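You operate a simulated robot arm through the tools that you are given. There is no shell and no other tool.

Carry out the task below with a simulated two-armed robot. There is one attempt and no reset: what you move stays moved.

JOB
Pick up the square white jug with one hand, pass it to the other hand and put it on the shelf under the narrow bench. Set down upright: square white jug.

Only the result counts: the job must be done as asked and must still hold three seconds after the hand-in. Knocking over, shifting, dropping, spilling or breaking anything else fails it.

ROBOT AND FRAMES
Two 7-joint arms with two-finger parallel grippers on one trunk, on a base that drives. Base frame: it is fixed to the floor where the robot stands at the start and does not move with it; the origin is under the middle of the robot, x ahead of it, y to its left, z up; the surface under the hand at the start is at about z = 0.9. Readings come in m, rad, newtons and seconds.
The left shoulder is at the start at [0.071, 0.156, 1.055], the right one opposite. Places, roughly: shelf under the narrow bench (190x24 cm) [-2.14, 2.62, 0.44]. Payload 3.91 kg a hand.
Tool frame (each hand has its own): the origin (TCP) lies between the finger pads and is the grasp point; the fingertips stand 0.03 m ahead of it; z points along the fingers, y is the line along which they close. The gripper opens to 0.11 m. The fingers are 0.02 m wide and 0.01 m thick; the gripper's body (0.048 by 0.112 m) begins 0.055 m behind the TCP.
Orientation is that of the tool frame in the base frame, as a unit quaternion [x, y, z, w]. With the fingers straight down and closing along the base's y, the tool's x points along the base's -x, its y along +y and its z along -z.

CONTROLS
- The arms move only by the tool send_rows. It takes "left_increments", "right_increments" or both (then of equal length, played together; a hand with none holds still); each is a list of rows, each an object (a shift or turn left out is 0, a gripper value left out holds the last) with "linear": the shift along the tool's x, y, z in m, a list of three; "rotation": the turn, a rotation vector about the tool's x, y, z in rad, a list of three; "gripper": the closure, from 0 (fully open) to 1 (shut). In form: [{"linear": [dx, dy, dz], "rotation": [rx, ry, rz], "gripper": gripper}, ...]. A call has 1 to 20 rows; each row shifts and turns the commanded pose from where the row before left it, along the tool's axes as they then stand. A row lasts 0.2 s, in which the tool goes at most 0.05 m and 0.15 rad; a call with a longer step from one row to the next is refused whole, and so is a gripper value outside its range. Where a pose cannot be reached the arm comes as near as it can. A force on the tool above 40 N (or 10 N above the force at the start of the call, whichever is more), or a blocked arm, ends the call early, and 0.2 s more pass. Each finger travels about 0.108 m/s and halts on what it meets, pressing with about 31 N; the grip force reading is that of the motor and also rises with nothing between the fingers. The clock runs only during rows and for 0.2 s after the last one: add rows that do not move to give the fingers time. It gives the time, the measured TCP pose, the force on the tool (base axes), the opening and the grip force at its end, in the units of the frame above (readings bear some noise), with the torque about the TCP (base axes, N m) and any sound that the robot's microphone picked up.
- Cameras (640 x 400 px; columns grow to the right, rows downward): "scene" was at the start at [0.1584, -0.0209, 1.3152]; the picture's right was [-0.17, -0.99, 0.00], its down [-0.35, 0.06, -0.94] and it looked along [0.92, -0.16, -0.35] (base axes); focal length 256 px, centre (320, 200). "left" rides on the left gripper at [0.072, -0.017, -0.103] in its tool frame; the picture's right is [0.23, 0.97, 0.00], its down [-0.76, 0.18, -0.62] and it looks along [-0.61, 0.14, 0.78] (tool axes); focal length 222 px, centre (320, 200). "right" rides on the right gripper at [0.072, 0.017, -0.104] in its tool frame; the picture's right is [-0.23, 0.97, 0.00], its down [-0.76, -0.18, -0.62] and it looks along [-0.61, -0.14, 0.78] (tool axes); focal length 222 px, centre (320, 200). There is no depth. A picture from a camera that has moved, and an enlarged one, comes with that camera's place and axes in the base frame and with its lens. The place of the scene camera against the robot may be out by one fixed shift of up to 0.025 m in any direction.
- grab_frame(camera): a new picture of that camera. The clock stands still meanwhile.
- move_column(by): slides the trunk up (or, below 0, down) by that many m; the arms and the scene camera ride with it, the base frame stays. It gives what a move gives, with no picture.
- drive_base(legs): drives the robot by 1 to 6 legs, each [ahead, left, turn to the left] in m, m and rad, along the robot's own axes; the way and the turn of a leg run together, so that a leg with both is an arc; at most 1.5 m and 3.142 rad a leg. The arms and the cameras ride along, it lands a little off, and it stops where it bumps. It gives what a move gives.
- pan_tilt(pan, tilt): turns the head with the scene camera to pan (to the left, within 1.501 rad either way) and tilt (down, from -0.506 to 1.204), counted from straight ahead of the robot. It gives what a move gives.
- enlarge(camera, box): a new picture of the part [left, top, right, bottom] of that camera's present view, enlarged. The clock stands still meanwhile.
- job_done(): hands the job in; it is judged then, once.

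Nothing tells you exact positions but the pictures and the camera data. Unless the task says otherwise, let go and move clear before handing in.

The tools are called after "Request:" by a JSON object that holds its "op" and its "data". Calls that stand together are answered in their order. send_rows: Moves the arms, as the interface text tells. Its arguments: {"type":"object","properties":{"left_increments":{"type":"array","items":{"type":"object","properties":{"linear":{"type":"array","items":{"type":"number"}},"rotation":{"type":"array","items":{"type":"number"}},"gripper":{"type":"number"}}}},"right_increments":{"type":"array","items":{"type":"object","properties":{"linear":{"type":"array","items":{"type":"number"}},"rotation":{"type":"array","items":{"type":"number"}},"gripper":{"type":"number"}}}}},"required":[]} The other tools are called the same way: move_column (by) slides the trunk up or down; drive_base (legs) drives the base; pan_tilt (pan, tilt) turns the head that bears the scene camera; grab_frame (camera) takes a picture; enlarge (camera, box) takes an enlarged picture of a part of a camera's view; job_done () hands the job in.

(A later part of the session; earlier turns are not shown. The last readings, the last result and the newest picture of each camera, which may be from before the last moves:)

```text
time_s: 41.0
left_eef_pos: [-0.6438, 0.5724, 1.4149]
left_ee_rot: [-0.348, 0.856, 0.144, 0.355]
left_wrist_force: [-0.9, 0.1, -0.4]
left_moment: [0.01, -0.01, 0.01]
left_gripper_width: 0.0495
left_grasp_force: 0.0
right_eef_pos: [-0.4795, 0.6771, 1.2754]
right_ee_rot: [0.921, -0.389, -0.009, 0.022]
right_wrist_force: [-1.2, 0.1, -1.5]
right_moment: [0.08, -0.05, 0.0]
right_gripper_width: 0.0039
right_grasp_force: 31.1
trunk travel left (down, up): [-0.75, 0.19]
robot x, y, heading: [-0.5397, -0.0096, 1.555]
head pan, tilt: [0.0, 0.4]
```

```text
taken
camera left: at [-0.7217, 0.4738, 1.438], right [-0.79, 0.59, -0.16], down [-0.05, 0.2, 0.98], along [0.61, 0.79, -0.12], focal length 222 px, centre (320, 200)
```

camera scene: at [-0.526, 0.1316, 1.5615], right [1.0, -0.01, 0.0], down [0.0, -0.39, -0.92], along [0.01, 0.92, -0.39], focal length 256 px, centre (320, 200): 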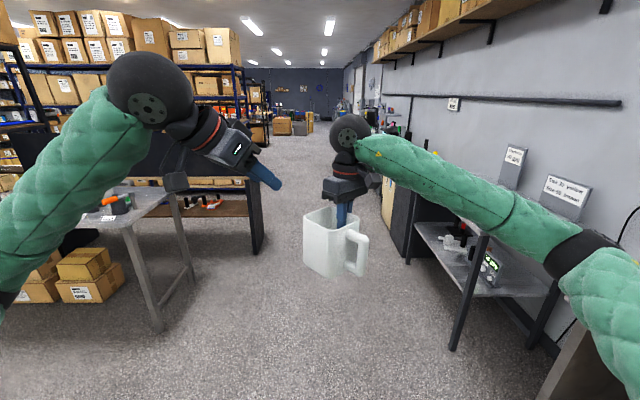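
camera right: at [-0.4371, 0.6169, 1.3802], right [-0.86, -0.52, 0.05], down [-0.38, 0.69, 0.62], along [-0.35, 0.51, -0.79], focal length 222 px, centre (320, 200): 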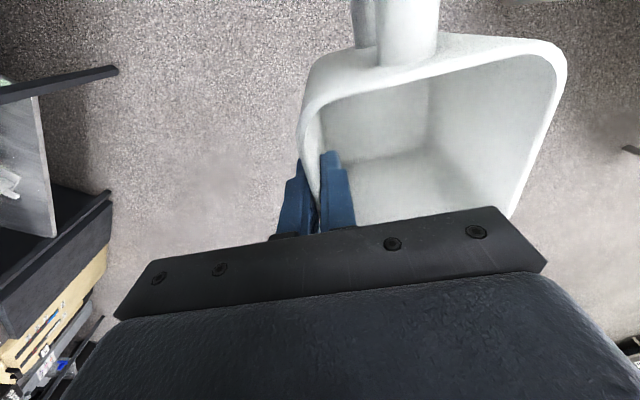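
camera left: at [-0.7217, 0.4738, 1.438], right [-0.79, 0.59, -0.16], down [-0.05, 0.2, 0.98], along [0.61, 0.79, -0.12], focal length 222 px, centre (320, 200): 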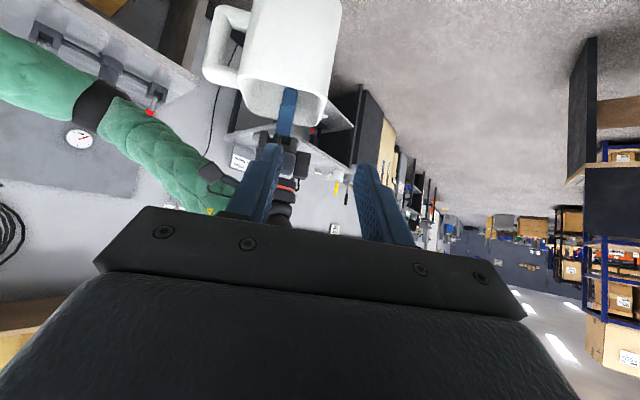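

The left camera sees the jug (upside-down view). I'll enlarge it to measure the rim.

Request:
{"op": "enlarge", "data": {"camera": "left", "box": [190, 0, 390, 140]}}

Request:
{"op": "enlarge", "data": {"camera": "scene", "box": [240, 100, 400, 290]}}

```text
2.86 times, centred on (290, 70) of left
camera zoom: at [-0.7217, 0.4738, 1.438], right [-0.79, 0.59, -0.16], down [-0.05, 0.2, 0.98], along [0.61, 0.79, -0.12], focal length 635 px, centre (406, 571)
```

zoom: 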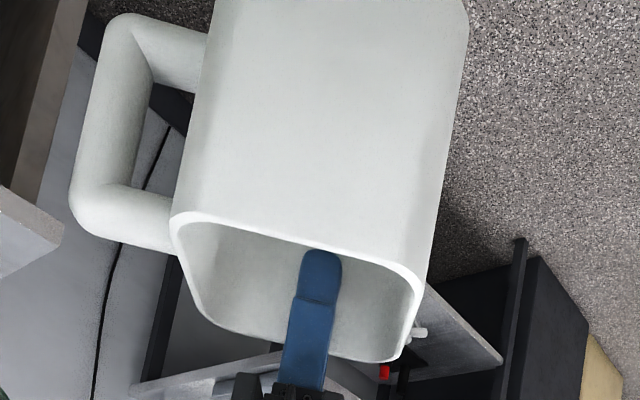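

```text
2.11 times, centred on (320, 195) of scene
camera zoom: at [-0.526, 0.1316, 1.5615], right [1.0, -0.01, 0.0], down [0.0, -0.39, -0.92], along [0.01, 0.92, -0.39], focal length 540 px, centre (320, 210)
```

zoom: 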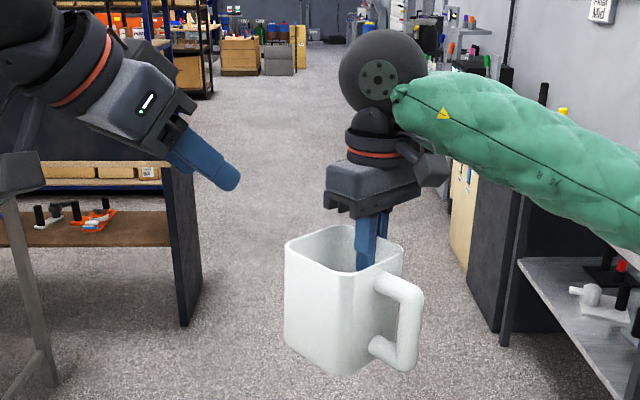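

By triangulation the rim is at z ≈ 1.297 and the rear wall runs about 45 mm to the rear of the right TCP. I'll advance most of the way along the approach line and check the alignment.

Request:
{"op": "send_rows", "data": {"left_increments": [{"linear": [-0.003, 0.003, 0.03]}, {"linear": [-0.003, 0.003, 0.03]}, {"linear": [0, 0, 0.03]}, {"linear": [0, 0, 0.03]}, {"linear": [0, 0, 0]}]}}

Request:
{"op": "grab_frame", "data": {"camera": "left"}}

Request:
{"op": "enlarge", "data": {"camera": "scene", "box": [240, 100, 400, 290]}}

Request:
{"op": "grab_frame", "data": {"camera": "right"}}

```text
time_s: 42.2
left_eef_pos: [-0.5852, 0.6407, 1.3374]
left_ee_rot: [-0.348, 0.856, 0.144, 0.354]
left_wrist_force: [0.3, -0.3, -0.1]
left_moment: [0.0, -0.01, -0.03]
left_gripper_width: 0.0495
left_grasp_force: 0.0
right_eef_pos: [-0.4792, 0.6773, 1.2773]
right_ee_rot: [0.921, -0.389, -0.009, 0.021]
right_wrist_force: [-0.1, 0.0, -2.0]
right_moment: [0.08, -0.03, -0.01]
right_gripper_width: 0.0038
right_grasp_force: 30.7
trunk travel left (down, up): [-0.75, 0.19]
robot x, y, heading: [-0.5421, -0.0044, 1.559]
head pan, tilt: [0.0, 0.4]
```

```text
taken
camera left: at [-0.662, 0.5418, 1.359], right [-0.79, 0.59, -0.16], down [-0.05, 0.2, 0.98], along [0.61, 0.79, -0.12], focal length 222 px, centre (320, 200)
```

left: 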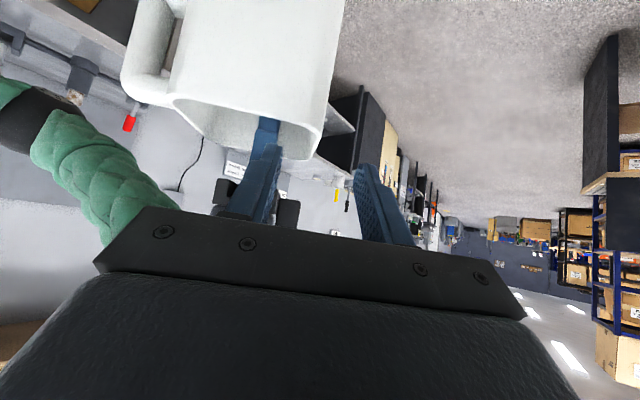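

```text
2.11 times, centred on (320, 195) of scene
camera zoom: at [-0.5259, 0.1304, 1.5616], right [1.0, -0.01, 0.0], down [0.0, -0.39, -0.92], along [0.01, 0.92, -0.39], focal length 540 px, centre (320, 210)
```

zoom: 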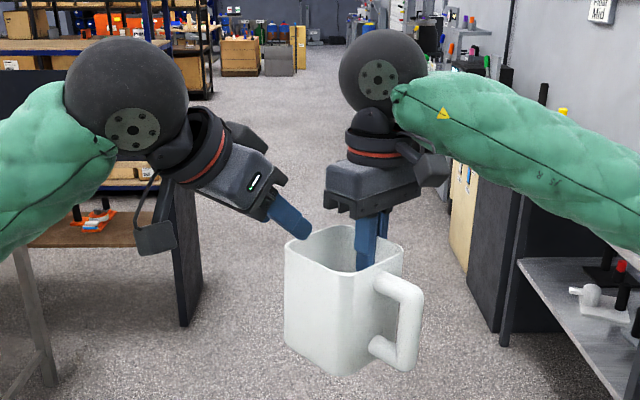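

```text
taken
camera right: at [-0.4376, 0.6161, 1.3806], right [-0.86, -0.52, 0.04], down [-0.38, 0.69, 0.62], along [-0.35, 0.51, -0.79], focal length 222 px, centre (320, 200)
```

right: 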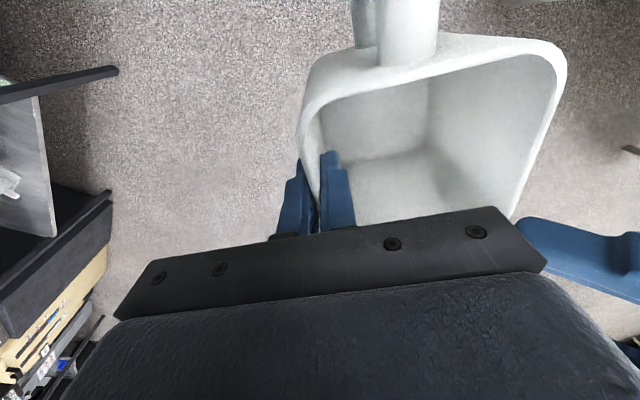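

The fingers straddle the rear wall with room on each side. I'll complete the approach.

Request:
{"op": "send_rows", "data": {"left_increments": [{"linear": [0, -0.002, 0.025]}, {"linear": [0, 0, 0.025]}, {"linear": [0, 0, 0.022]}, {"linear": [0, 0, 0]}]}}

Request:
{"op": "grab_frame", "data": {"camera": "left"}}

Request:
{"op": "enlarge", "data": {"camera": "scene", "box": [240, 100, 400, 290]}}

Request:
{"op": "grab_frame", "data": {"camera": "right"}}

```text
time_s: 43.2
left_eef_pos: [-0.5469, 0.6759, 1.2871]
left_ee_rot: [-0.347, 0.856, 0.143, 0.355]
left_wrist_force: [0.1, 0.4, 0.0]
left_moment: [-0.01, -0.02, 0.01]
left_gripper_width: 0.0494
left_grasp_force: 0.0
right_eef_pos: [-0.478, 0.6779, 1.276]
right_ee_rot: [0.921, -0.389, -0.01, 0.021]
right_wrist_force: [0.4, 0.1, -1.5]
right_moment: [0.11, -0.02, 0.02]
right_gripper_width: 0.004
right_grasp_force: 31.6
trunk travel left (down, up): [-0.75, 0.19]
robot x, y, heading: [-0.5451, -0.0098, 1.561]
head pan, tilt: [0.0, 0.4]
```

```text
taken
camera left: at [-0.6241, 0.577, 1.3092], right [-0.79, 0.59, -0.16], down [-0.05, 0.2, 0.98], along [0.61, 0.79, -0.12], focal length 222 px, centre (320, 200)
```

left: 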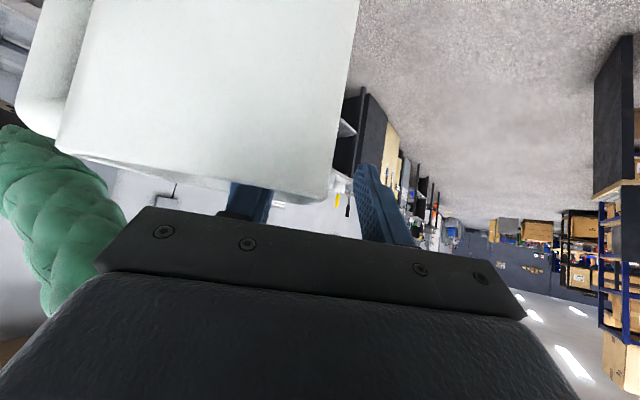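

```text
2.11 times, centred on (320, 195) of scene
camera zoom: at [-0.5256, 0.1309, 1.5616], right [1.0, -0.01, 0.0], down [0.0, -0.39, -0.92], along [0.01, 0.92, -0.39], focal length 540 px, centre (320, 210)
```

zoom: 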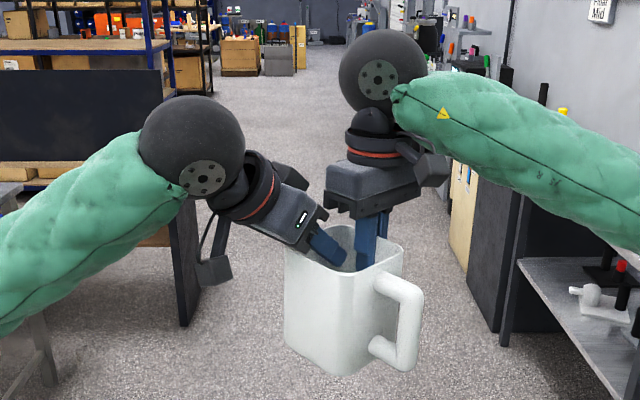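

```text
taken
camera right: at [-0.4373, 0.6165, 1.3803], right [-0.86, -0.52, 0.05], down [-0.38, 0.69, 0.62], along [-0.35, 0.51, -0.79], focal length 222 px, centre (320, 200)
```

right: 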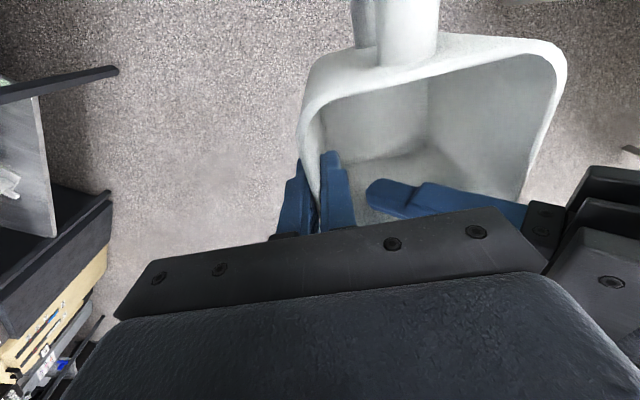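

Both fingers are in place, one inside and one outside the rear wall. I'll close the left gripper in small steps, watching the forces.

Request:
{"op": "send_rows", "data": {"left_increments": [{"gripper": 0.8}, {"gripper": 0.87}, {"gripper": 0.87}, {"gripper": 0.87}]}}

Request:
{"op": "grab_frame", "data": {"camera": "left"}}

Request:
{"op": "grab_frame", "data": {"camera": "right"}}

```text
time_s: 44.2
left_eef_pos: [-0.547, 0.6747, 1.2865]
left_ee_rot: [-0.347, 0.856, 0.144, 0.355]
left_wrist_force: [0.5, -0.5, 0.7]
left_moment: [-0.02, 0.03, 0.0]
left_gripper_width: 0.0144
left_grasp_force: 0.0
right_eef_pos: [-0.4783, 0.6778, 1.2771]
right_ee_rot: [0.921, -0.389, -0.01, 0.022]
right_wrist_force: [0.4, -0.3, -0.3]
right_moment: [0.11, -0.02, 0.01]
right_gripper_width: 0.0037
right_grasp_force: 30.5
trunk travel left (down, up): [-0.75, 0.19]
robot x, y, heading: [-0.5419, -0.0065, 1.555]
head pan, tilt: [0.0, 0.4]
```

```text
taken
camera left: at [-0.624, 0.5771, 1.3092], right [-0.79, 0.59, -0.16], down [-0.05, 0.2, 0.98], along [0.61, 0.79, -0.12], focal length 222 px, centre (320, 200)
```

left: 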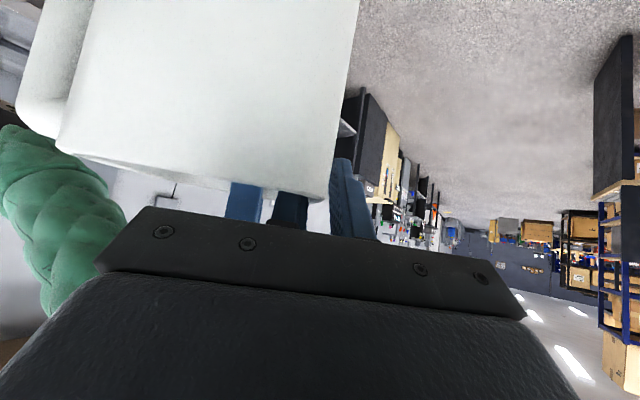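

```text
taken
camera right: at [-0.437, 0.6168, 1.3802], right [-0.86, -0.52, 0.05], down [-0.38, 0.69, 0.62], along [-0.35, 0.51, -0.79], focal length 222 px, centre (320, 200)
```

right: 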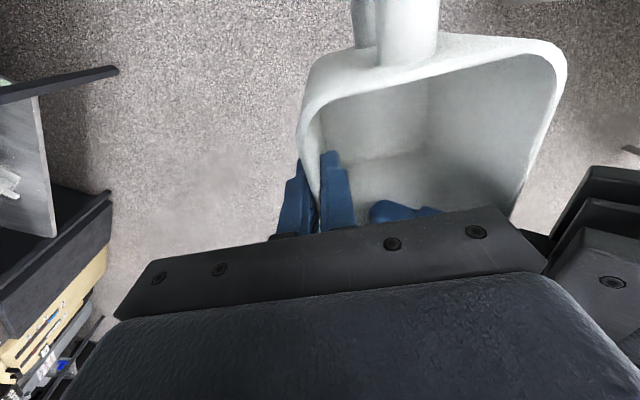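

No contact yet, and the opening is 14 mm. I'll keep closing in small steps.

Request:
{"op": "send_rows", "data": {"left_increments": [{"gripper": 0.92}, {"gripper": 0.92}]}}

Request:
{"op": "send_rows", "data": {"left_increments": [{"gripper": 0.95}, {"gripper": 0.95}]}}

Request:
{"op": "grab_frame", "data": {"camera": "right"}}

```text
time_s: 44.8
left_eef_pos: [-0.5461, 0.6761, 1.2874]
left_ee_rot: [-0.348, 0.856, 0.144, 0.355]
left_wrist_force: [-0.2, -0.7, -0.5]
left_moment: [0.0, 0.01, 0.0]
left_gripper_width: 0.0088
left_grasp_force: 0.0
right_eef_pos: [-0.4795, 0.6768, 1.2763]
right_ee_rot: [0.921, -0.39, -0.01, 0.021]
right_wrist_force: [-0.6, 0.4, -1.2]
right_moment: [0.07, -0.02, 0.04]
right_gripper_width: 0.0035
right_grasp_force: 31.7
trunk travel left (down, up): [-0.75, 0.19]
robot x, y, heading: [-0.5439, -0.0091, 1.559]
head pan, tilt: [0.0, 0.4]
```

```text
time_s: 45.4
left_eef_pos: [-0.5476, 0.6752, 1.2868]
left_ee_rot: [-0.347, 0.856, 0.143, 0.355]
left_wrist_force: [4.7, -2.3, 0.4]
left_moment: [0.01, -0.02, -0.06]
left_gripper_width: 0.0081
left_grasp_force: 2.1
right_eef_pos: [-0.4783, 0.6777, 1.2756]
right_ee_rot: [0.921, -0.389, -0.01, 0.021]
right_wrist_force: [-5.0, 1.9, -2.1]
right_moment: [0.03, -0.09, -0.1]
right_gripper_width: 0.0038
right_grasp_force: 31.1
trunk travel left (down, up): [-0.75, 0.19]
robot x, y, heading: [-0.545, -0.0068, 1.559]
head pan, tilt: [0.0, 0.4]
```

```text
taken
camera right: at [-0.4371, 0.6168, 1.3802], right [-0.86, -0.52, 0.05], down [-0.38, 0.69, 0.62], along [-0.35, 0.51, -0.79], focal length 222 px, centre (320, 200)
```

right: 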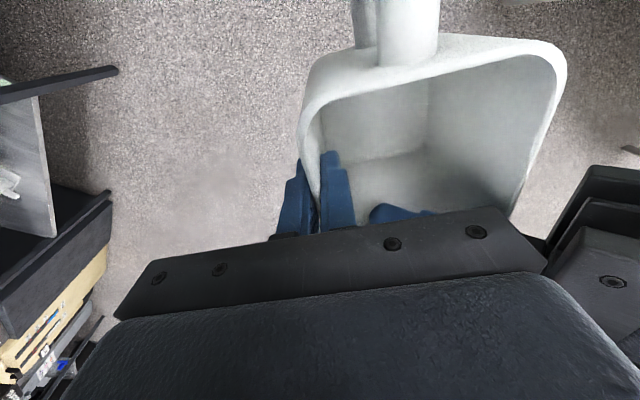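

The inner finger touched first, which means the wall lies about 2 mm to the inside of my centre line. I'll shift the left hand 2–3 mm inward and then close fully.

Request:
{"op": "send_rows", "data": {"left_increments": [{"linear": [0, -0.0025, 0], "gripper": 0.95}, {"gripper": 0.95}]}}

Request:
{"op": "send_rows", "data": {"left_increments": [{"gripper": 0.97}, {"gripper": 1.0}, {"gripper": 1.0}, {"gripper": 1.0}]}}

Request:
{"op": "grab_frame", "data": {"camera": "right"}}

Request:
{"op": "enlarge", "data": {"camera": "scene", "box": [240, 100, 400, 290]}}

```text
time_s: 46.0
left_eef_pos: [-0.5458, 0.6739, 1.2856]
left_ee_rot: [-0.348, 0.856, 0.144, 0.355]
left_wrist_force: [-0.4, 0.6, -0.1]
left_moment: [-0.02, 0.03, 0.03]
left_gripper_width: 0.0055
left_grasp_force: 0.1
right_eef_pos: [-0.4772, 0.6778, 1.2764]
right_ee_rot: [0.921, -0.39, -0.009, 0.021]
right_wrist_force: [0.0, -0.9, -1.3]
right_moment: [0.08, -0.04, 0.0]
right_gripper_width: 0.0036
right_grasp_force: 31.2
trunk travel left (down, up): [-0.75, 0.19]
robot x, y, heading: [-0.544, -0.0104, 1.558]
head pan, tilt: [0.0, 0.4]
```

```text
time_s: 47.0
left_eef_pos: [-0.5452, 0.6741, 1.2872]
left_ee_rot: [-0.348, 0.856, 0.144, 0.354]
left_wrist_force: [-4.0, 0.5, 0.9]
left_moment: [0.12, 0.11, 0.1]
left_gripper_width: 0.0037
left_grasp_force: 30.6
right_eef_pos: [-0.4788, 0.6778, 1.2751]
right_ee_rot: [0.921, -0.389, -0.01, 0.021]
right_wrist_force: [3.6, -1.2, -1.1]
right_moment: [0.02, -0.13, 0.03]
right_gripper_width: 0.0037
right_grasp_force: 30.9
trunk travel left (down, up): [-0.75, 0.19]
robot x, y, heading: [-0.5445, -0.0069, 1.558]
head pan, tilt: [0.0, 0.4]
```

```text
taken
camera right: at [-0.4369, 0.6168, 1.3802], right [-0.86, -0.52, 0.05], down [-0.38, 0.69, 0.62], along [-0.35, 0.51, -0.79], focal length 222 px, centre (320, 200)
```

right: 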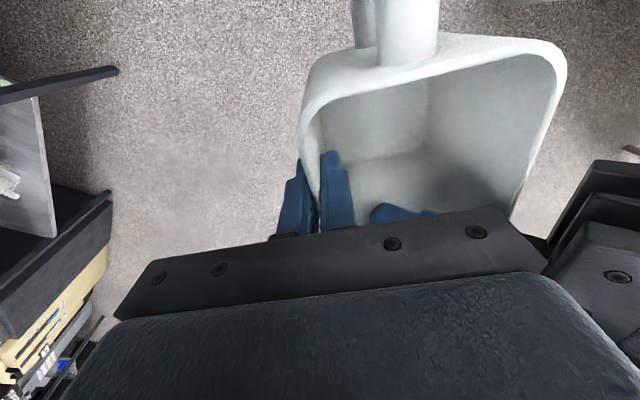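

```text
2.11 times, centred on (320, 195) of scene
camera zoom: at [-0.5252, 0.1312, 1.5615], right [1.0, -0.01, 0.0], down [0.0, -0.39, -0.92], along [0.01, 0.92, -0.39], focal length 540 px, centre (320, 210)
```

zoom: 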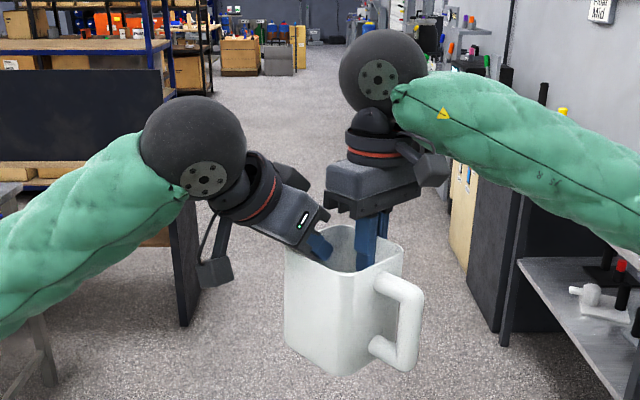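

Both hands hold the jug firmly (3.7 mm each, about 31 N). I'll open the right hand slightly and check that the left keeps it.

Request:
{"op": "send_rows", "data": {"right_increments": [{"gripper": 0.9}, {"gripper": 0.8}, {"gripper": 0.8}, {"gripper": 0.8}]}}

Request:
{"op": "grab_frame", "data": {"camera": "right"}}

Request:
{"op": "enlarge", "data": {"camera": "scene", "box": [240, 100, 400, 290]}}

```text
time_s: 48.0
left_eef_pos: [-0.5462, 0.6745, 1.2865]
left_ee_rot: [-0.348, 0.856, 0.145, 0.354]
left_wrist_force: [-0.5, -0.1, -0.5]
left_moment: [0.09, 0.06, 0.0]
left_gripper_width: 0.0037
left_grasp_force: 31.2
right_eef_pos: [-0.4781, 0.6775, 1.2761]
right_ee_rot: [0.921, -0.389, -0.01, 0.022]
right_wrist_force: [-0.1, -0.2, -0.2]
right_moment: [0.01, 0.02, -0.01]
right_gripper_width: 0.0219
right_grasp_force: 0.1
trunk travel left (down, up): [-0.75, 0.19]
robot x, y, heading: [-0.5445, -0.0035, 1.556]
head pan, tilt: [0.0, 0.4]
```

```text
taken
camera right: at [-0.437, 0.6168, 1.3802], right [-0.86, -0.52, 0.05], down [-0.38, 0.69, 0.62], along [-0.35, 0.51, -0.79], focal length 222 px, centre (320, 200)
```

right: 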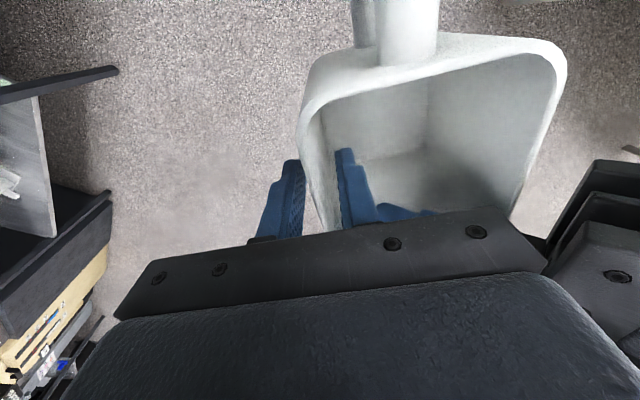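

```text
2.11 times, centred on (320, 195) of scene
camera zoom: at [-0.5252, 0.1312, 1.5615], right [1.0, -0.01, 0.0], down [0.0, -0.39, -0.92], along [0.01, 0.92, -0.39], focal length 540 px, centre (320, 210)
```

zoom: 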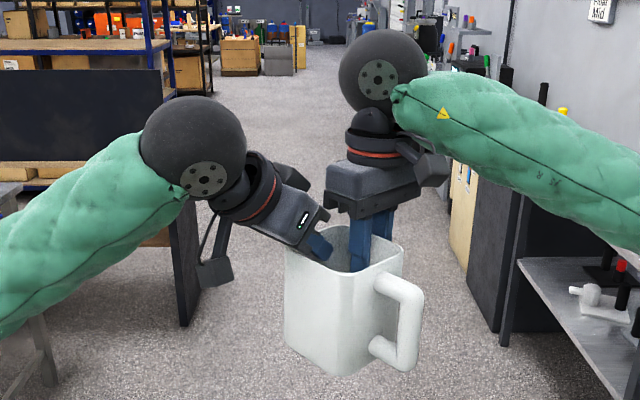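

The left hand holds the jug steadily by itself. I'll raise the right hand straight out and move it aside.

Request:
{"op": "send_rows", "data": {"right_increments": [{"linear": [0, 0, -0.03]}, {"linear": [0, 0, -0.03]}, {"linear": [0, 0, -0.03]}, {"linear": [0, 0, -0.04]}, {"linear": [0, 0, 0]}]}}

Request:
{"op": "grab_frame", "data": {"camera": "scene"}}

```text
time_s: 49.2
left_eef_pos: [-0.545, 0.6756, 1.2866]
left_ee_rot: [-0.348, 0.856, 0.143, 0.354]
left_wrist_force: [-0.5, -0.1, 0.8]
left_moment: [0.08, 0.09, -0.01]
left_gripper_width: 0.0037
left_grasp_force: 30.7
right_eef_pos: [-0.474, 0.6824, 1.4035]
right_ee_rot: [0.921, -0.39, -0.009, 0.022]
right_wrist_force: [-0.5, -0.9, -0.1]
right_moment: [0.0, 0.04, -0.02]
right_gripper_width: 0.0219
right_grasp_force: 0.0
trunk travel left (down, up): [-0.75, 0.19]
robot x, y, heading: [-0.5433, -0.0051, 1.56]
head pan, tilt: [0.0, 0.4]
```

```text
taken
camera scene: at [-0.5249, 0.1321, 1.5614], right [1.0, -0.01, 0.0], down [-0.01, -0.39, -0.92], along [0.01, 0.92, -0.39], focal length 256 px, centre (320, 200)
```

scene: 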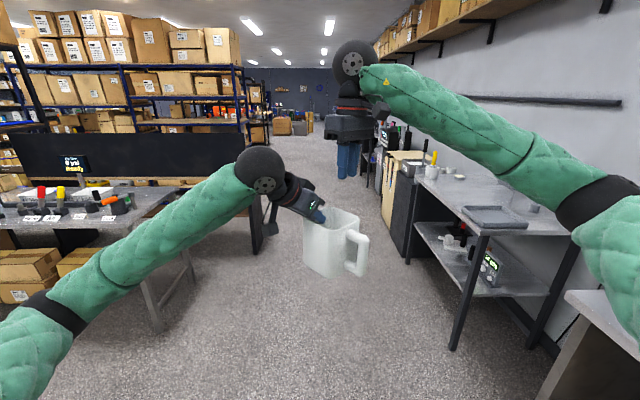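

The hand-over worked. I'll tuck the right hand away to the right, then turn the left hand to point straight ahead, keeping the jug level.

Request:
{"op": "send_rows", "data": {"right_increments": [{"linear": [0.0396, -0.0138, 0]}, {"linear": [0.0396, -0.0138, 0]}, {"linear": [0.0396, -0.0138, 0]}, {"linear": [0.0396, -0.0138, 0]}, {"linear": [0.0396, -0.0138, 0]}, {"linear": [0.0396, -0.0138, 0]}, {"linear": [0.0396, -0.0138, 0]}, {"linear": [0, 0, 0]}]}}

Request:
{"op": "send_rows", "data": {"left_increments": [{"rotation": [-0.0925, 0, -0.0925]}, {"rotation": [-0.0925, 0, -0.0925]}, {"rotation": [-0.0925, 0, -0.0925]}, {"rotation": [-0.0925, 0, -0.0925]}, {"rotation": [-0.0925, 0, -0.0925]}, {"rotation": [-0.0925, 0, -0.0925]}, {"linear": [0, 0, 0]}]}}

Request:
{"op": "grab_frame", "data": {"camera": "scene"}}

Request:
{"op": "grab_frame", "data": {"camera": "left"}}

```text
time_s: 51.0
left_eef_pos: [-0.5468, 0.6751, 1.2858]
left_ee_rot: [-0.348, 0.856, 0.143, 0.355]
left_wrist_force: [0.1, -0.8, -0.5]
left_moment: [0.07, 0.05, -0.01]
left_gripper_width: 0.0037
left_grasp_force: 31.6
right_eef_pos: [-0.2104, 0.5508, 1.3987]
right_ee_rot: [0.921, -0.388, -0.009, 0.022]
right_wrist_force: [0.1, -0.4, -0.1]
right_moment: [-0.01, -0.02, -0.03]
right_gripper_width: 0.0221
right_grasp_force: 0.1
trunk travel left (down, up): [-0.75, 0.19]
robot x, y, heading: [-0.5436, -0.0086, 1.558]
head pan, tilt: [0.0, 0.4]
```

```text
time_s: 52.6
left_eef_pos: [-0.5462, 0.6727, 1.2855]
left_ee_rot: [-0.649, 0.658, 0.268, 0.272]
left_wrist_force: [-0.4, 0.4, 0.1]
left_moment: [0.02, 0.12, -0.02]
left_gripper_width: 0.0037
left_grasp_force: 30.5
right_eef_pos: [-0.2102, 0.5485, 1.3995]
right_ee_rot: [0.921, -0.389, -0.01, 0.021]
right_wrist_force: [0.0, 0.6, 0.0]
right_moment: [-0.01, -0.03, 0.01]
right_gripper_width: 0.022
right_grasp_force: 0.0
trunk travel left (down, up): [-0.75, 0.19]
robot x, y, heading: [-0.5423, -0.008, 1.562]
head pan, tilt: [0.0, 0.4]
```

```text
taken
camera scene: at [-0.5255, 0.1311, 1.5615], right [1.0, -0.01, 0.0], down [0.0, -0.39, -0.92], along [0.01, 0.92, -0.39], focal length 256 px, centre (320, 200)
```

scene: 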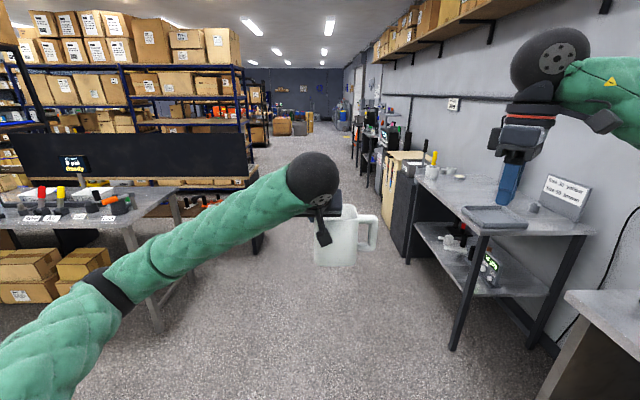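

```text
taken
camera left: at [-0.5302, 0.5488, 1.3074], right [-0.98, -0.15, -0.16], down [-0.18, 0.1, 0.98], along [-0.13, 0.98, -0.12], focal length 222 px, centre (320, 200)
```

left: 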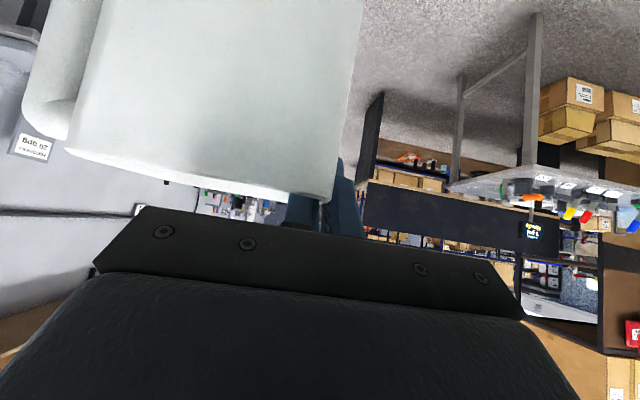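

The jug is held level in front, pointing ahead. I'll drive toward the narrow bench and inspect the shelf.

Request:
{"op": "drive_base", "data": {"legs": [[1.0, 0.3, 0]]}}

Request:
{"op": "pan_tilt", "data": {"pan": 0.55, "tilt": 0.55}}

Request:
{"op": "grab_frame", "data": {"camera": "scene"}}

Request:
{"op": "grab_frame", "data": {"camera": "right"}}

```text
time_s: 57.9
left_eef_pos: [-0.833, 1.6715, 1.2845]
left_ee_rot: [-0.649, 0.657, 0.269, 0.272]
left_wrist_force: [0.3, -0.1, -0.3]
left_moment: [0.01, 0.11, -0.02]
left_gripper_width: 0.004
left_grasp_force: 31.2
right_eef_pos: [-0.4971, 1.5501, 1.3995]
right_ee_rot: [0.921, -0.388, -0.009, 0.021]
right_wrist_force: [0.8, 0.1, 0.2]
right_moment: [-0.01, 0.02, -0.03]
right_gripper_width: 0.022
right_grasp_force: 0.1
trunk travel left (down, up): [-0.75, 0.19]
robot x, y, heading: [-0.8297, 0.9897, 1.56]
head pan, tilt: [0.0, 0.4]
```

```text
time_s: 58.9
left_eef_pos: [-0.8329, 1.6717, 1.2851]
left_ee_rot: [-0.649, 0.658, 0.269, 0.273]
left_wrist_force: [-0.4, -0.7, 0.4]
left_moment: [-0.01, 0.13, -0.03]
left_gripper_width: 0.0035
left_grasp_force: 30.9
right_eef_pos: [-0.4978, 1.549, 1.3992]
right_ee_rot: [0.921, -0.389, -0.01, 0.021]
right_wrist_force: [-1.1, 0.0, 0.3]
right_moment: [-0.02, 0.0, 0.01]
right_gripper_width: 0.0222
right_grasp_force: 0.0
trunk travel left (down, up): [-0.75, 0.19]
robot x, y, heading: [-0.8283, 0.9904, 1.563]
head pan, tilt: [0.55, 0.55]
```

```text
taken
camera scene: at [-0.8582, 1.1144, 1.5479], right [0.86, 0.51, 0.0], down [0.27, -0.45, -0.85], along [-0.44, 0.73, -0.52], focal length 256 px, centre (320, 200)
```

scene: 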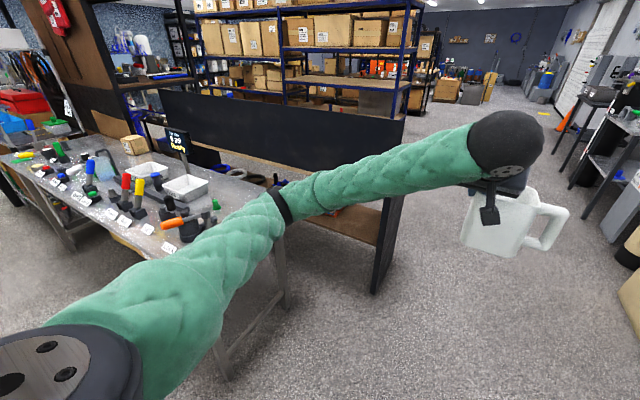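

```text
taken
camera right: at [-0.4554, 1.4884, 1.504], right [-0.85, -0.52, 0.05], down [-0.38, 0.69, 0.62], along [-0.35, 0.51, -0.79], focal length 222 px, centre (320, 200)
```

right: 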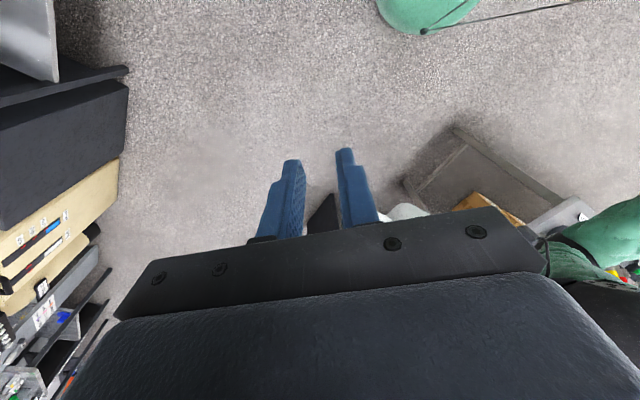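

My left arm blocks the view of the shelf. There is room around the arms here, so I'll lower the trunk to look in under the bench top.

Request:
{"op": "move_column", "data": {"by": -0.45}}

Request:
{"op": "pan_tilt", "data": {"pan": 0.4, "tilt": 0.3}}

Request:
{"op": "grab_frame", "data": {"camera": "scene"}}

Request:
{"op": "grab_frame", "data": {"camera": "left"}}

```text
refused: -0.45 is not a number from -0.4 to 0.4
```

```text
time_s: 59.7
left_eef_pos: [-0.834, 1.6727, 1.2857]
left_ee_rot: [-0.649, 0.657, 0.269, 0.272]
left_wrist_force: [0.5, -0.5, 0.4]
left_moment: [-0.04, 0.11, 0.05]
left_gripper_width: 0.0036
left_grasp_force: 30.7
right_eef_pos: [-0.4972, 1.5491, 1.3999]
right_ee_rot: [0.921, -0.389, -0.011, 0.022]
right_wrist_force: [-0.2, 0.2, -0.2]
right_moment: [-0.01, 0.0, 0.03]
right_gripper_width: 0.0219
right_grasp_force: 0.1
trunk travel left (down, up): [-0.75, 0.19]
robot x, y, heading: [-0.8299, 0.9891, 1.569]
head pan, tilt: [0.4, 0.3]
```

```text
taken
camera scene: at [-0.8477, 1.1239, 1.5707], right [0.93, 0.38, 0.0], down [0.11, -0.27, -0.95], along [-0.36, 0.88, -0.3], focal length 256 px, centre (320, 200)
```

scene: 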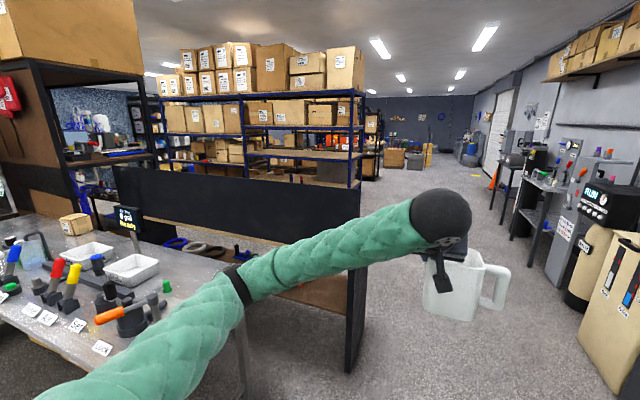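

```text
taken
camera left: at [-0.817, 1.5478, 1.3074], right [-0.98, -0.15, -0.16], down [-0.18, 0.1, 0.98], along [-0.13, 0.98, -0.12], focal length 222 px, centre (320, 200)
```

left: 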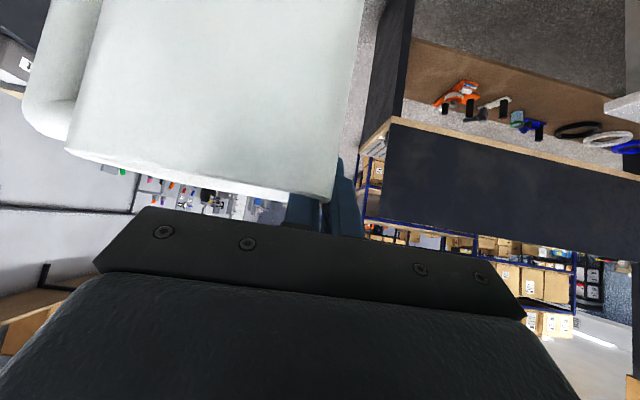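

The left wrist camera sees the shelf well, upside down. I'll enlarge it and also lower the trunk.

Request:
{"op": "enlarge", "data": {"camera": "left", "box": [350, 0, 640, 180]}}

Request:
{"op": "move_column", "data": {"by": -0.4}}

Request:
{"op": "grab_frame", "data": {"camera": "scene"}}

Request:
{"op": "enlarge", "data": {"camera": "left", "box": [350, 0, 640, 180]}}

```text
2.21 times, centred on (495, 90) of left
camera zoom: at [-0.817, 1.5478, 1.3074], right [-0.98, -0.15, -0.16], down [-0.18, 0.1, 0.98], along [-0.13, 0.98, -0.12], focal length 490 px, centre (-66, 443)
```

zoom: 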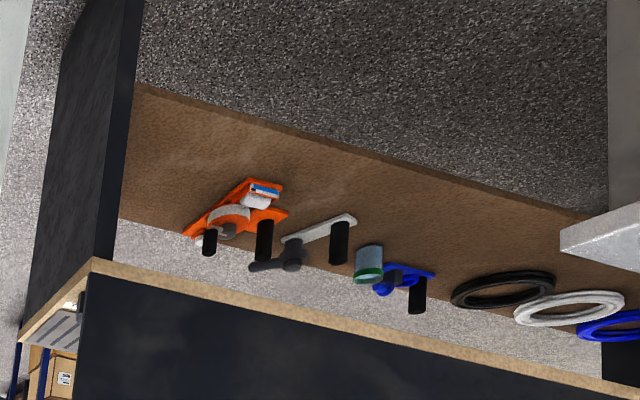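

```text
time_s: 63.5
left_eef_pos: [-0.8327, 1.6721, 0.8864]
left_ee_rot: [-0.649, 0.658, 0.268, 0.271]
left_wrist_force: [0.3, -0.6, 0.4]
left_moment: [0.01, 0.09, 0.02]
left_gripper_width: 0.0037
left_grasp_force: 31.1
right_eef_pos: [-0.4966, 1.5492, 1.0001]
right_ee_rot: [0.921, -0.388, -0.01, 0.022]
right_wrist_force: [0.4, -0.6, 0.1]
right_moment: [-0.01, 0.0, 0.0]
right_gripper_width: 0.0218
right_grasp_force: 0.1
trunk travel left (down, up): [-0.35, 0.59]
robot x, y, heading: [-0.8263, 0.992, 1.556]
head pan, tilt: [0.4, 0.3]
```

```text
taken
camera scene: at [-0.8477, 1.1235, 1.1709], right [0.93, 0.38, 0.0], down [0.11, -0.27, -0.96], along [-0.36, 0.88, -0.3], focal length 256 px, centre (320, 200)
```

scene: 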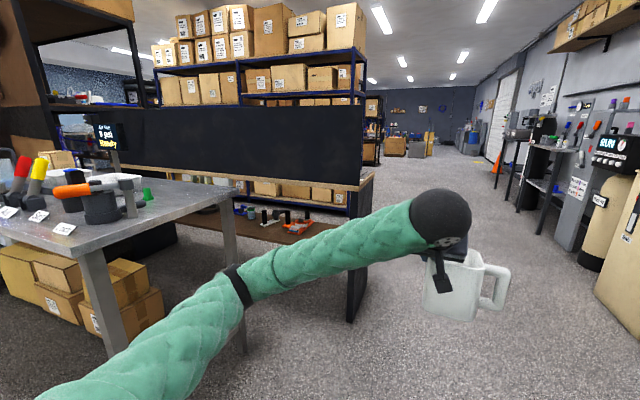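

```text
2.21 times, centred on (495, 90) of left
camera zoom: at [-0.817, 1.5474, 0.9076], right [-0.98, -0.15, -0.16], down [-0.18, 0.1, 0.98], along [-0.13, 0.98, -0.12], focal length 490 px, centre (-66, 443)
```

zoom: 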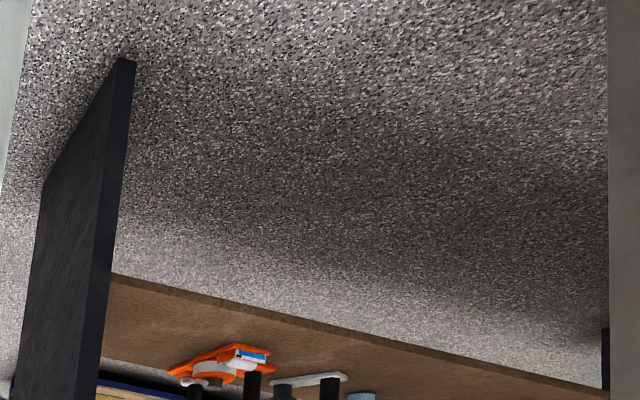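

I triangulated the shelf: its front edge is at y ≈ 2.36, its surface at z ≈ 0.45, its right panel at x ≈ −1.205, and its rear edge at y ≈ 2.74. The first item, an orange tool, begins at x ≈ −1.57, so the free spot is around x −1.35, y 2.55. I'll drive closer, staying short of the bench.

Request:
{"op": "drive_base", "data": {"legs": [[0.48, 0.13, 0]]}}

Request:
{"op": "grab_frame", "data": {"camera": "scene"}}

Request:
{"op": "grab_frame", "data": {"camera": "left"}}

```text
time_s: 66.4
left_eef_pos: [-0.9607, 2.1468, 0.8831]
left_ee_rot: [-0.651, 0.655, 0.27, 0.271]
left_wrist_force: [-0.8, 0.5, -0.1]
left_moment: [-0.01, 0.11, -0.01]
left_gripper_width: 0.0035
left_grasp_force: 30.8
right_eef_pos: [-0.6236, 2.0252, 1.0002]
right_ee_rot: [0.922, -0.386, -0.01, 0.021]
right_wrist_force: [-0.7, 0.8, -0.1]
right_moment: [0.01, 0.0, -0.03]
right_gripper_width: 0.022
right_grasp_force: 0.1
trunk travel left (down, up): [-0.35, 0.59]
robot x, y, heading: [-0.9547, 1.4689, 1.562]
head pan, tilt: [0.4, 0.3]
```

```text
taken
camera scene: at [-0.9732, 1.5989, 1.1707], right [0.92, 0.38, 0.0], down [0.11, -0.27, -0.95], along [-0.37, 0.88, -0.3], focal length 256 px, centre (320, 200)
```

scene: 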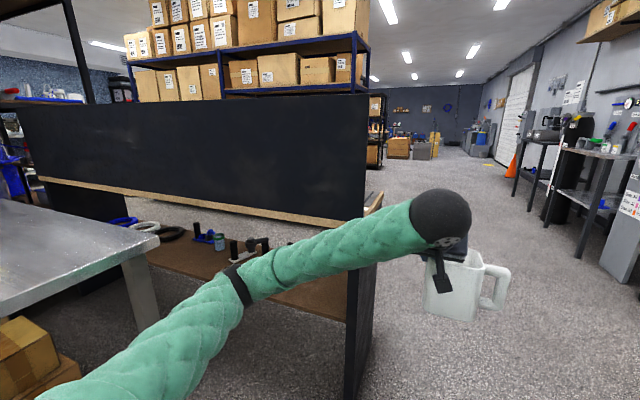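

```text
taken
camera left: at [-0.9444, 2.0228, 0.9071], right [-0.97, -0.15, -0.16], down [-0.18, 0.1, 0.98], along [-0.13, 0.98, -0.12], focal length 222 px, centre (320, 200)
```

left: 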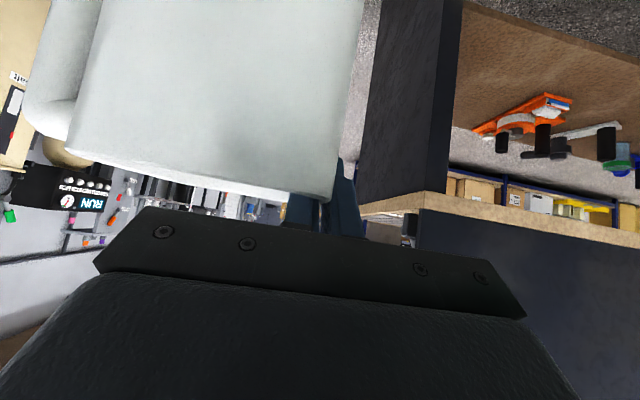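

The bench-top underside is at z ≈ 0.82, so there's ample height. To keep the left elbow clear of the steel table I'll stand a bit further right, lower the trunk, and reach diagonally left.

Request:
{"op": "drive_base", "data": {"legs": [[-0.05, -0.16, 0]]}}

Request:
{"op": "move_column", "data": {"by": -0.25}}

Request:
{"op": "send_rows", "data": {"left_increments": [{"linear": [0, 0.04, 0]}, {"linear": [0, 0.04, 0]}, {"linear": [0, 0.04, 0]}, {"linear": [0, 0.04, 0]}, {"linear": [0, 0.04, 0]}, {"linear": [0, 0.04, 0]}, {"linear": [0, 0.04, 0]}, {"linear": [0, 0, 0]}]}}

Request:
{"op": "grab_frame", "data": {"camera": "scene"}}

Request:
{"op": "grab_frame", "data": {"camera": "left"}}

```text
time_s: 67.9
left_eef_pos: [-0.7953, 2.095, 0.885]
left_ee_rot: [-0.65, 0.657, 0.269, 0.272]
left_wrist_force: [-0.4, -0.2, 0.3]
left_moment: [0.04, 0.12, -0.01]
left_gripper_width: 0.0039
left_grasp_force: 30.8
right_eef_pos: [-0.4588, 1.9731, 1.0006]
right_ee_rot: [0.922, -0.387, -0.011, 0.022]
right_wrist_force: [0.8, 0.0, -0.3]
right_moment: [0.01, 0.03, 0.04]
right_gripper_width: 0.0219
right_grasp_force: 0.1
trunk travel left (down, up): [-0.35, 0.59]
robot x, y, heading: [-0.7905, 1.4191, 1.56]
head pan, tilt: [0.4, 0.3]
```

```text
time_s: 70.5
left_eef_pos: [-0.7954, 2.0944, 0.6362]
left_ee_rot: [-0.65, 0.657, 0.269, 0.272]
left_wrist_force: [-1.4, -0.1, 0.0]
left_moment: [0.0, 0.08, -0.02]
left_gripper_width: 0.0037
left_grasp_force: 31.1
right_eef_pos: [-0.4589, 1.9722, 0.7509]
right_ee_rot: [0.921, -0.388, -0.01, 0.021]
right_wrist_force: [0.2, 0.4, 0.2]
right_moment: [0.03, -0.03, 0.0]
right_gripper_width: 0.0222
right_grasp_force: 0.2
trunk travel left (down, up): [-0.1, 0.84]
robot x, y, heading: [-0.792, 1.4157, 1.565]
head pan, tilt: [0.4, 0.3]
```

```text
time_s: 72.2
left_eef_pos: [-1.0787, 2.0992, 0.6343]
left_ee_rot: [-0.65, 0.657, 0.269, 0.272]
left_wrist_force: [0.3, -0.8, 0.1]
left_moment: [-0.01, 0.06, -0.02]
left_gripper_width: 0.0038
left_grasp_force: 31.2
right_eef_pos: [-0.46, 1.9718, 0.7495]
right_ee_rot: [0.922, -0.387, -0.01, 0.02]
right_wrist_force: [0.2, 0.0, 0.8]
right_moment: [0.0, 0.0, 0.0]
right_gripper_width: 0.022
right_grasp_force: 0.1
trunk travel left (down, up): [-0.1, 0.84]
robot x, y, heading: [-0.7921, 1.4153, 1.564]
head pan, tilt: [0.4, 0.3]
```

```text
taken
camera scene: at [-0.8102, 1.5469, 0.9208], right [0.92, 0.38, 0.0], down [0.11, -0.27, -0.96], along [-0.36, 0.88, -0.3], focal length 256 px, centre (320, 200)
```

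scene: 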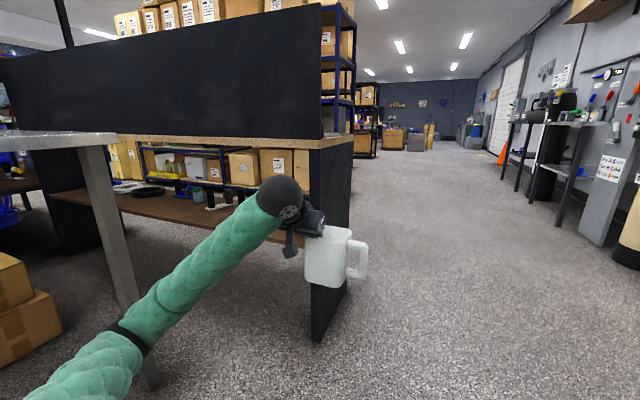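

```text
taken
camera left: at [-1.0616, 1.975, 0.656], right [-0.98, -0.15, -0.16], down [-0.18, 0.1, 0.98], along [-0.13, 0.98, -0.12], focal length 222 px, centre (320, 200)
```

left: 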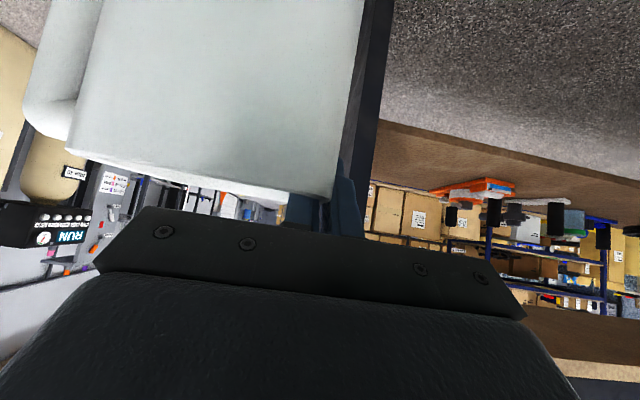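

The arm has room. I'll continue left and slightly forward, stopping just in front of the shelf opening.

Request:
{"op": "send_rows", "data": {"left_increments": [{"linear": [-0.0102, 0.04, 0.0102]}, {"linear": [-0.0102, 0.04, 0.0102]}, {"linear": [-0.0102, 0.04, 0.0102]}, {"linear": [-0.0102, 0.04, 0.0102]}, {"linear": [-0.0102, 0.04, 0.0102]}, {"linear": [-0.0102, 0.04, 0.0102]}, {"linear": [-0.0102, 0.04, 0.0102]}, {"linear": [-0.0102, 0.041, 0.0102]}, {"linear": [0, 0, 0]}]}}

Request:
{"op": "pan_tilt", "data": {"pan": 0.7, "tilt": 0.35}}

Request:
{"op": "grab_frame", "data": {"camera": "scene"}}

Request:
{"op": "grab_frame", "data": {"camera": "left"}}

```text
time_s: 74.2
left_eef_pos: [-1.3913, 2.2163, 0.6356]
left_ee_rot: [-0.65, 0.657, 0.269, 0.272]
left_wrist_force: [0.3, 0.1, 0.2]
left_moment: [0.01, 0.09, 0.01]
left_gripper_width: 0.0037
left_grasp_force: 30.9
right_eef_pos: [-0.4617, 1.9716, 0.75]
right_ee_rot: [0.921, -0.388, -0.011, 0.021]
right_wrist_force: [-0.3, -0.2, -0.2]
right_moment: [-0.01, 0.02, -0.01]
right_gripper_width: 0.022
right_grasp_force: 0.2
trunk travel left (down, up): [-0.1, 0.84]
robot x, y, heading: [-0.7894, 1.4156, 1.565]
head pan, tilt: [0.4, 0.3]
```

```text
time_s: 75.0
left_eef_pos: [-1.3923, 2.217, 0.6352]
left_ee_rot: [-0.649, 0.657, 0.268, 0.273]
left_wrist_force: [-0.2, -0.5, 0.2]
left_moment: [0.02, 0.09, 0.01]
left_gripper_width: 0.0035
left_grasp_force: 31.1
right_eef_pos: [-0.4595, 1.9717, 0.7498]
right_ee_rot: [0.922, -0.387, -0.01, 0.021]
right_wrist_force: [-0.5, 0.3, 0.4]
right_moment: [-0.02, -0.02, 0.03]
right_gripper_width: 0.0221
right_grasp_force: 0.1
trunk travel left (down, up): [-0.1, 0.84]
robot x, y, heading: [-0.7927, 1.4156, 1.568]
head pan, tilt: [0.7, 0.351]
```

```text
taken
camera scene: at [-0.8338, 1.5325, 0.9161], right [0.77, 0.64, 0.0], down [0.22, -0.27, -0.94], along [-0.6, 0.72, -0.34], focal length 256 px, centre (320, 200)
```

scene: 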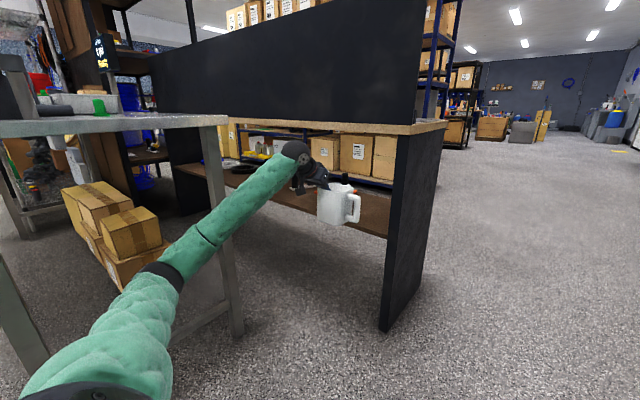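

```text
taken
camera left: at [-1.3755, 2.0924, 0.6572], right [-0.98, -0.15, -0.16], down [-0.18, 0.1, 0.98], along [-0.13, 0.98, -0.12], focal length 222 px, centre (320, 200)
```

left: 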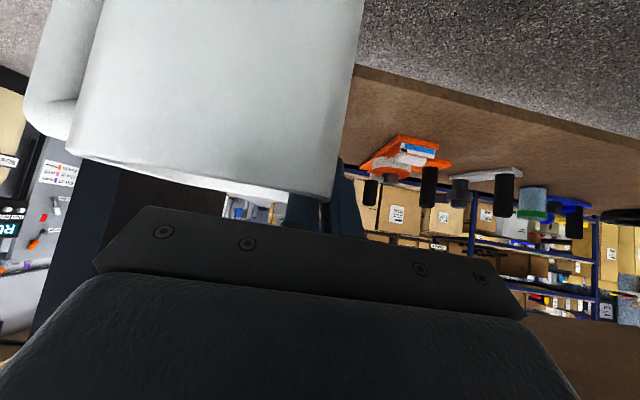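

The jug is in front of the free bay. I'll lower the hand to z ≈ 0.585, so the wrist clears the bench top and the jug clears the shelf, then check the heights closely before going in.

Request:
{"op": "send_rows", "data": {"left_increments": [{"linear": [0.0175, 0, 0.0175]}, {"linear": [0.0175, 0, 0.0175]}, {"linear": [0, 0, 0]}]}}

Request:
{"op": "enlarge", "data": {"camera": "scene", "box": [200, 100, 460, 270]}}

Request:
{"op": "grab_frame", "data": {"camera": "left"}}

```text
time_s: 75.8
left_eef_pos: [-1.394, 2.2179, 0.5856]
left_ee_rot: [-0.65, 0.657, 0.268, 0.273]
left_wrist_force: [0.2, 0.6, -1.5]
left_moment: [-0.01, 0.06, -0.01]
left_gripper_width: 0.0037
left_grasp_force: 31.3
right_eef_pos: [-0.46, 1.9727, 0.7499]
right_ee_rot: [0.922, -0.387, -0.01, 0.022]
right_wrist_force: [-0.5, -0.8, -0.6]
right_moment: [0.01, -0.02, -0.02]
right_gripper_width: 0.0221
right_grasp_force: 0.0
trunk travel left (down, up): [-0.1, 0.84]
robot x, y, heading: [-0.7896, 1.4185, 1.56]
head pan, tilt: [0.7, 0.351]
```

```text
2.35 times, centred on (330, 185) of scene
camera zoom: at [-0.8339, 1.5325, 0.9161], right [0.77, 0.64, 0.0], down [0.22, -0.27, -0.94], along [-0.6, 0.72, -0.34], focal length 604 px, centre (296, 235)
```

zoom: 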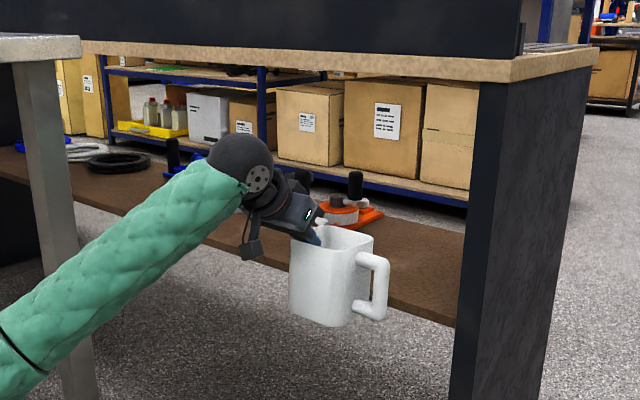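

```text
taken
camera left: at [-1.3779, 2.0929, 0.6073], right [-0.98, -0.15, -0.16], down [-0.18, 0.1, 0.98], along [-0.13, 0.98, -0.12], focal length 222 px, centre (320, 200)
```

left: 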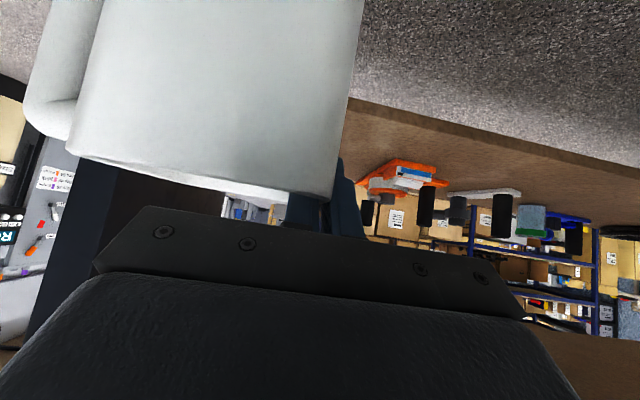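

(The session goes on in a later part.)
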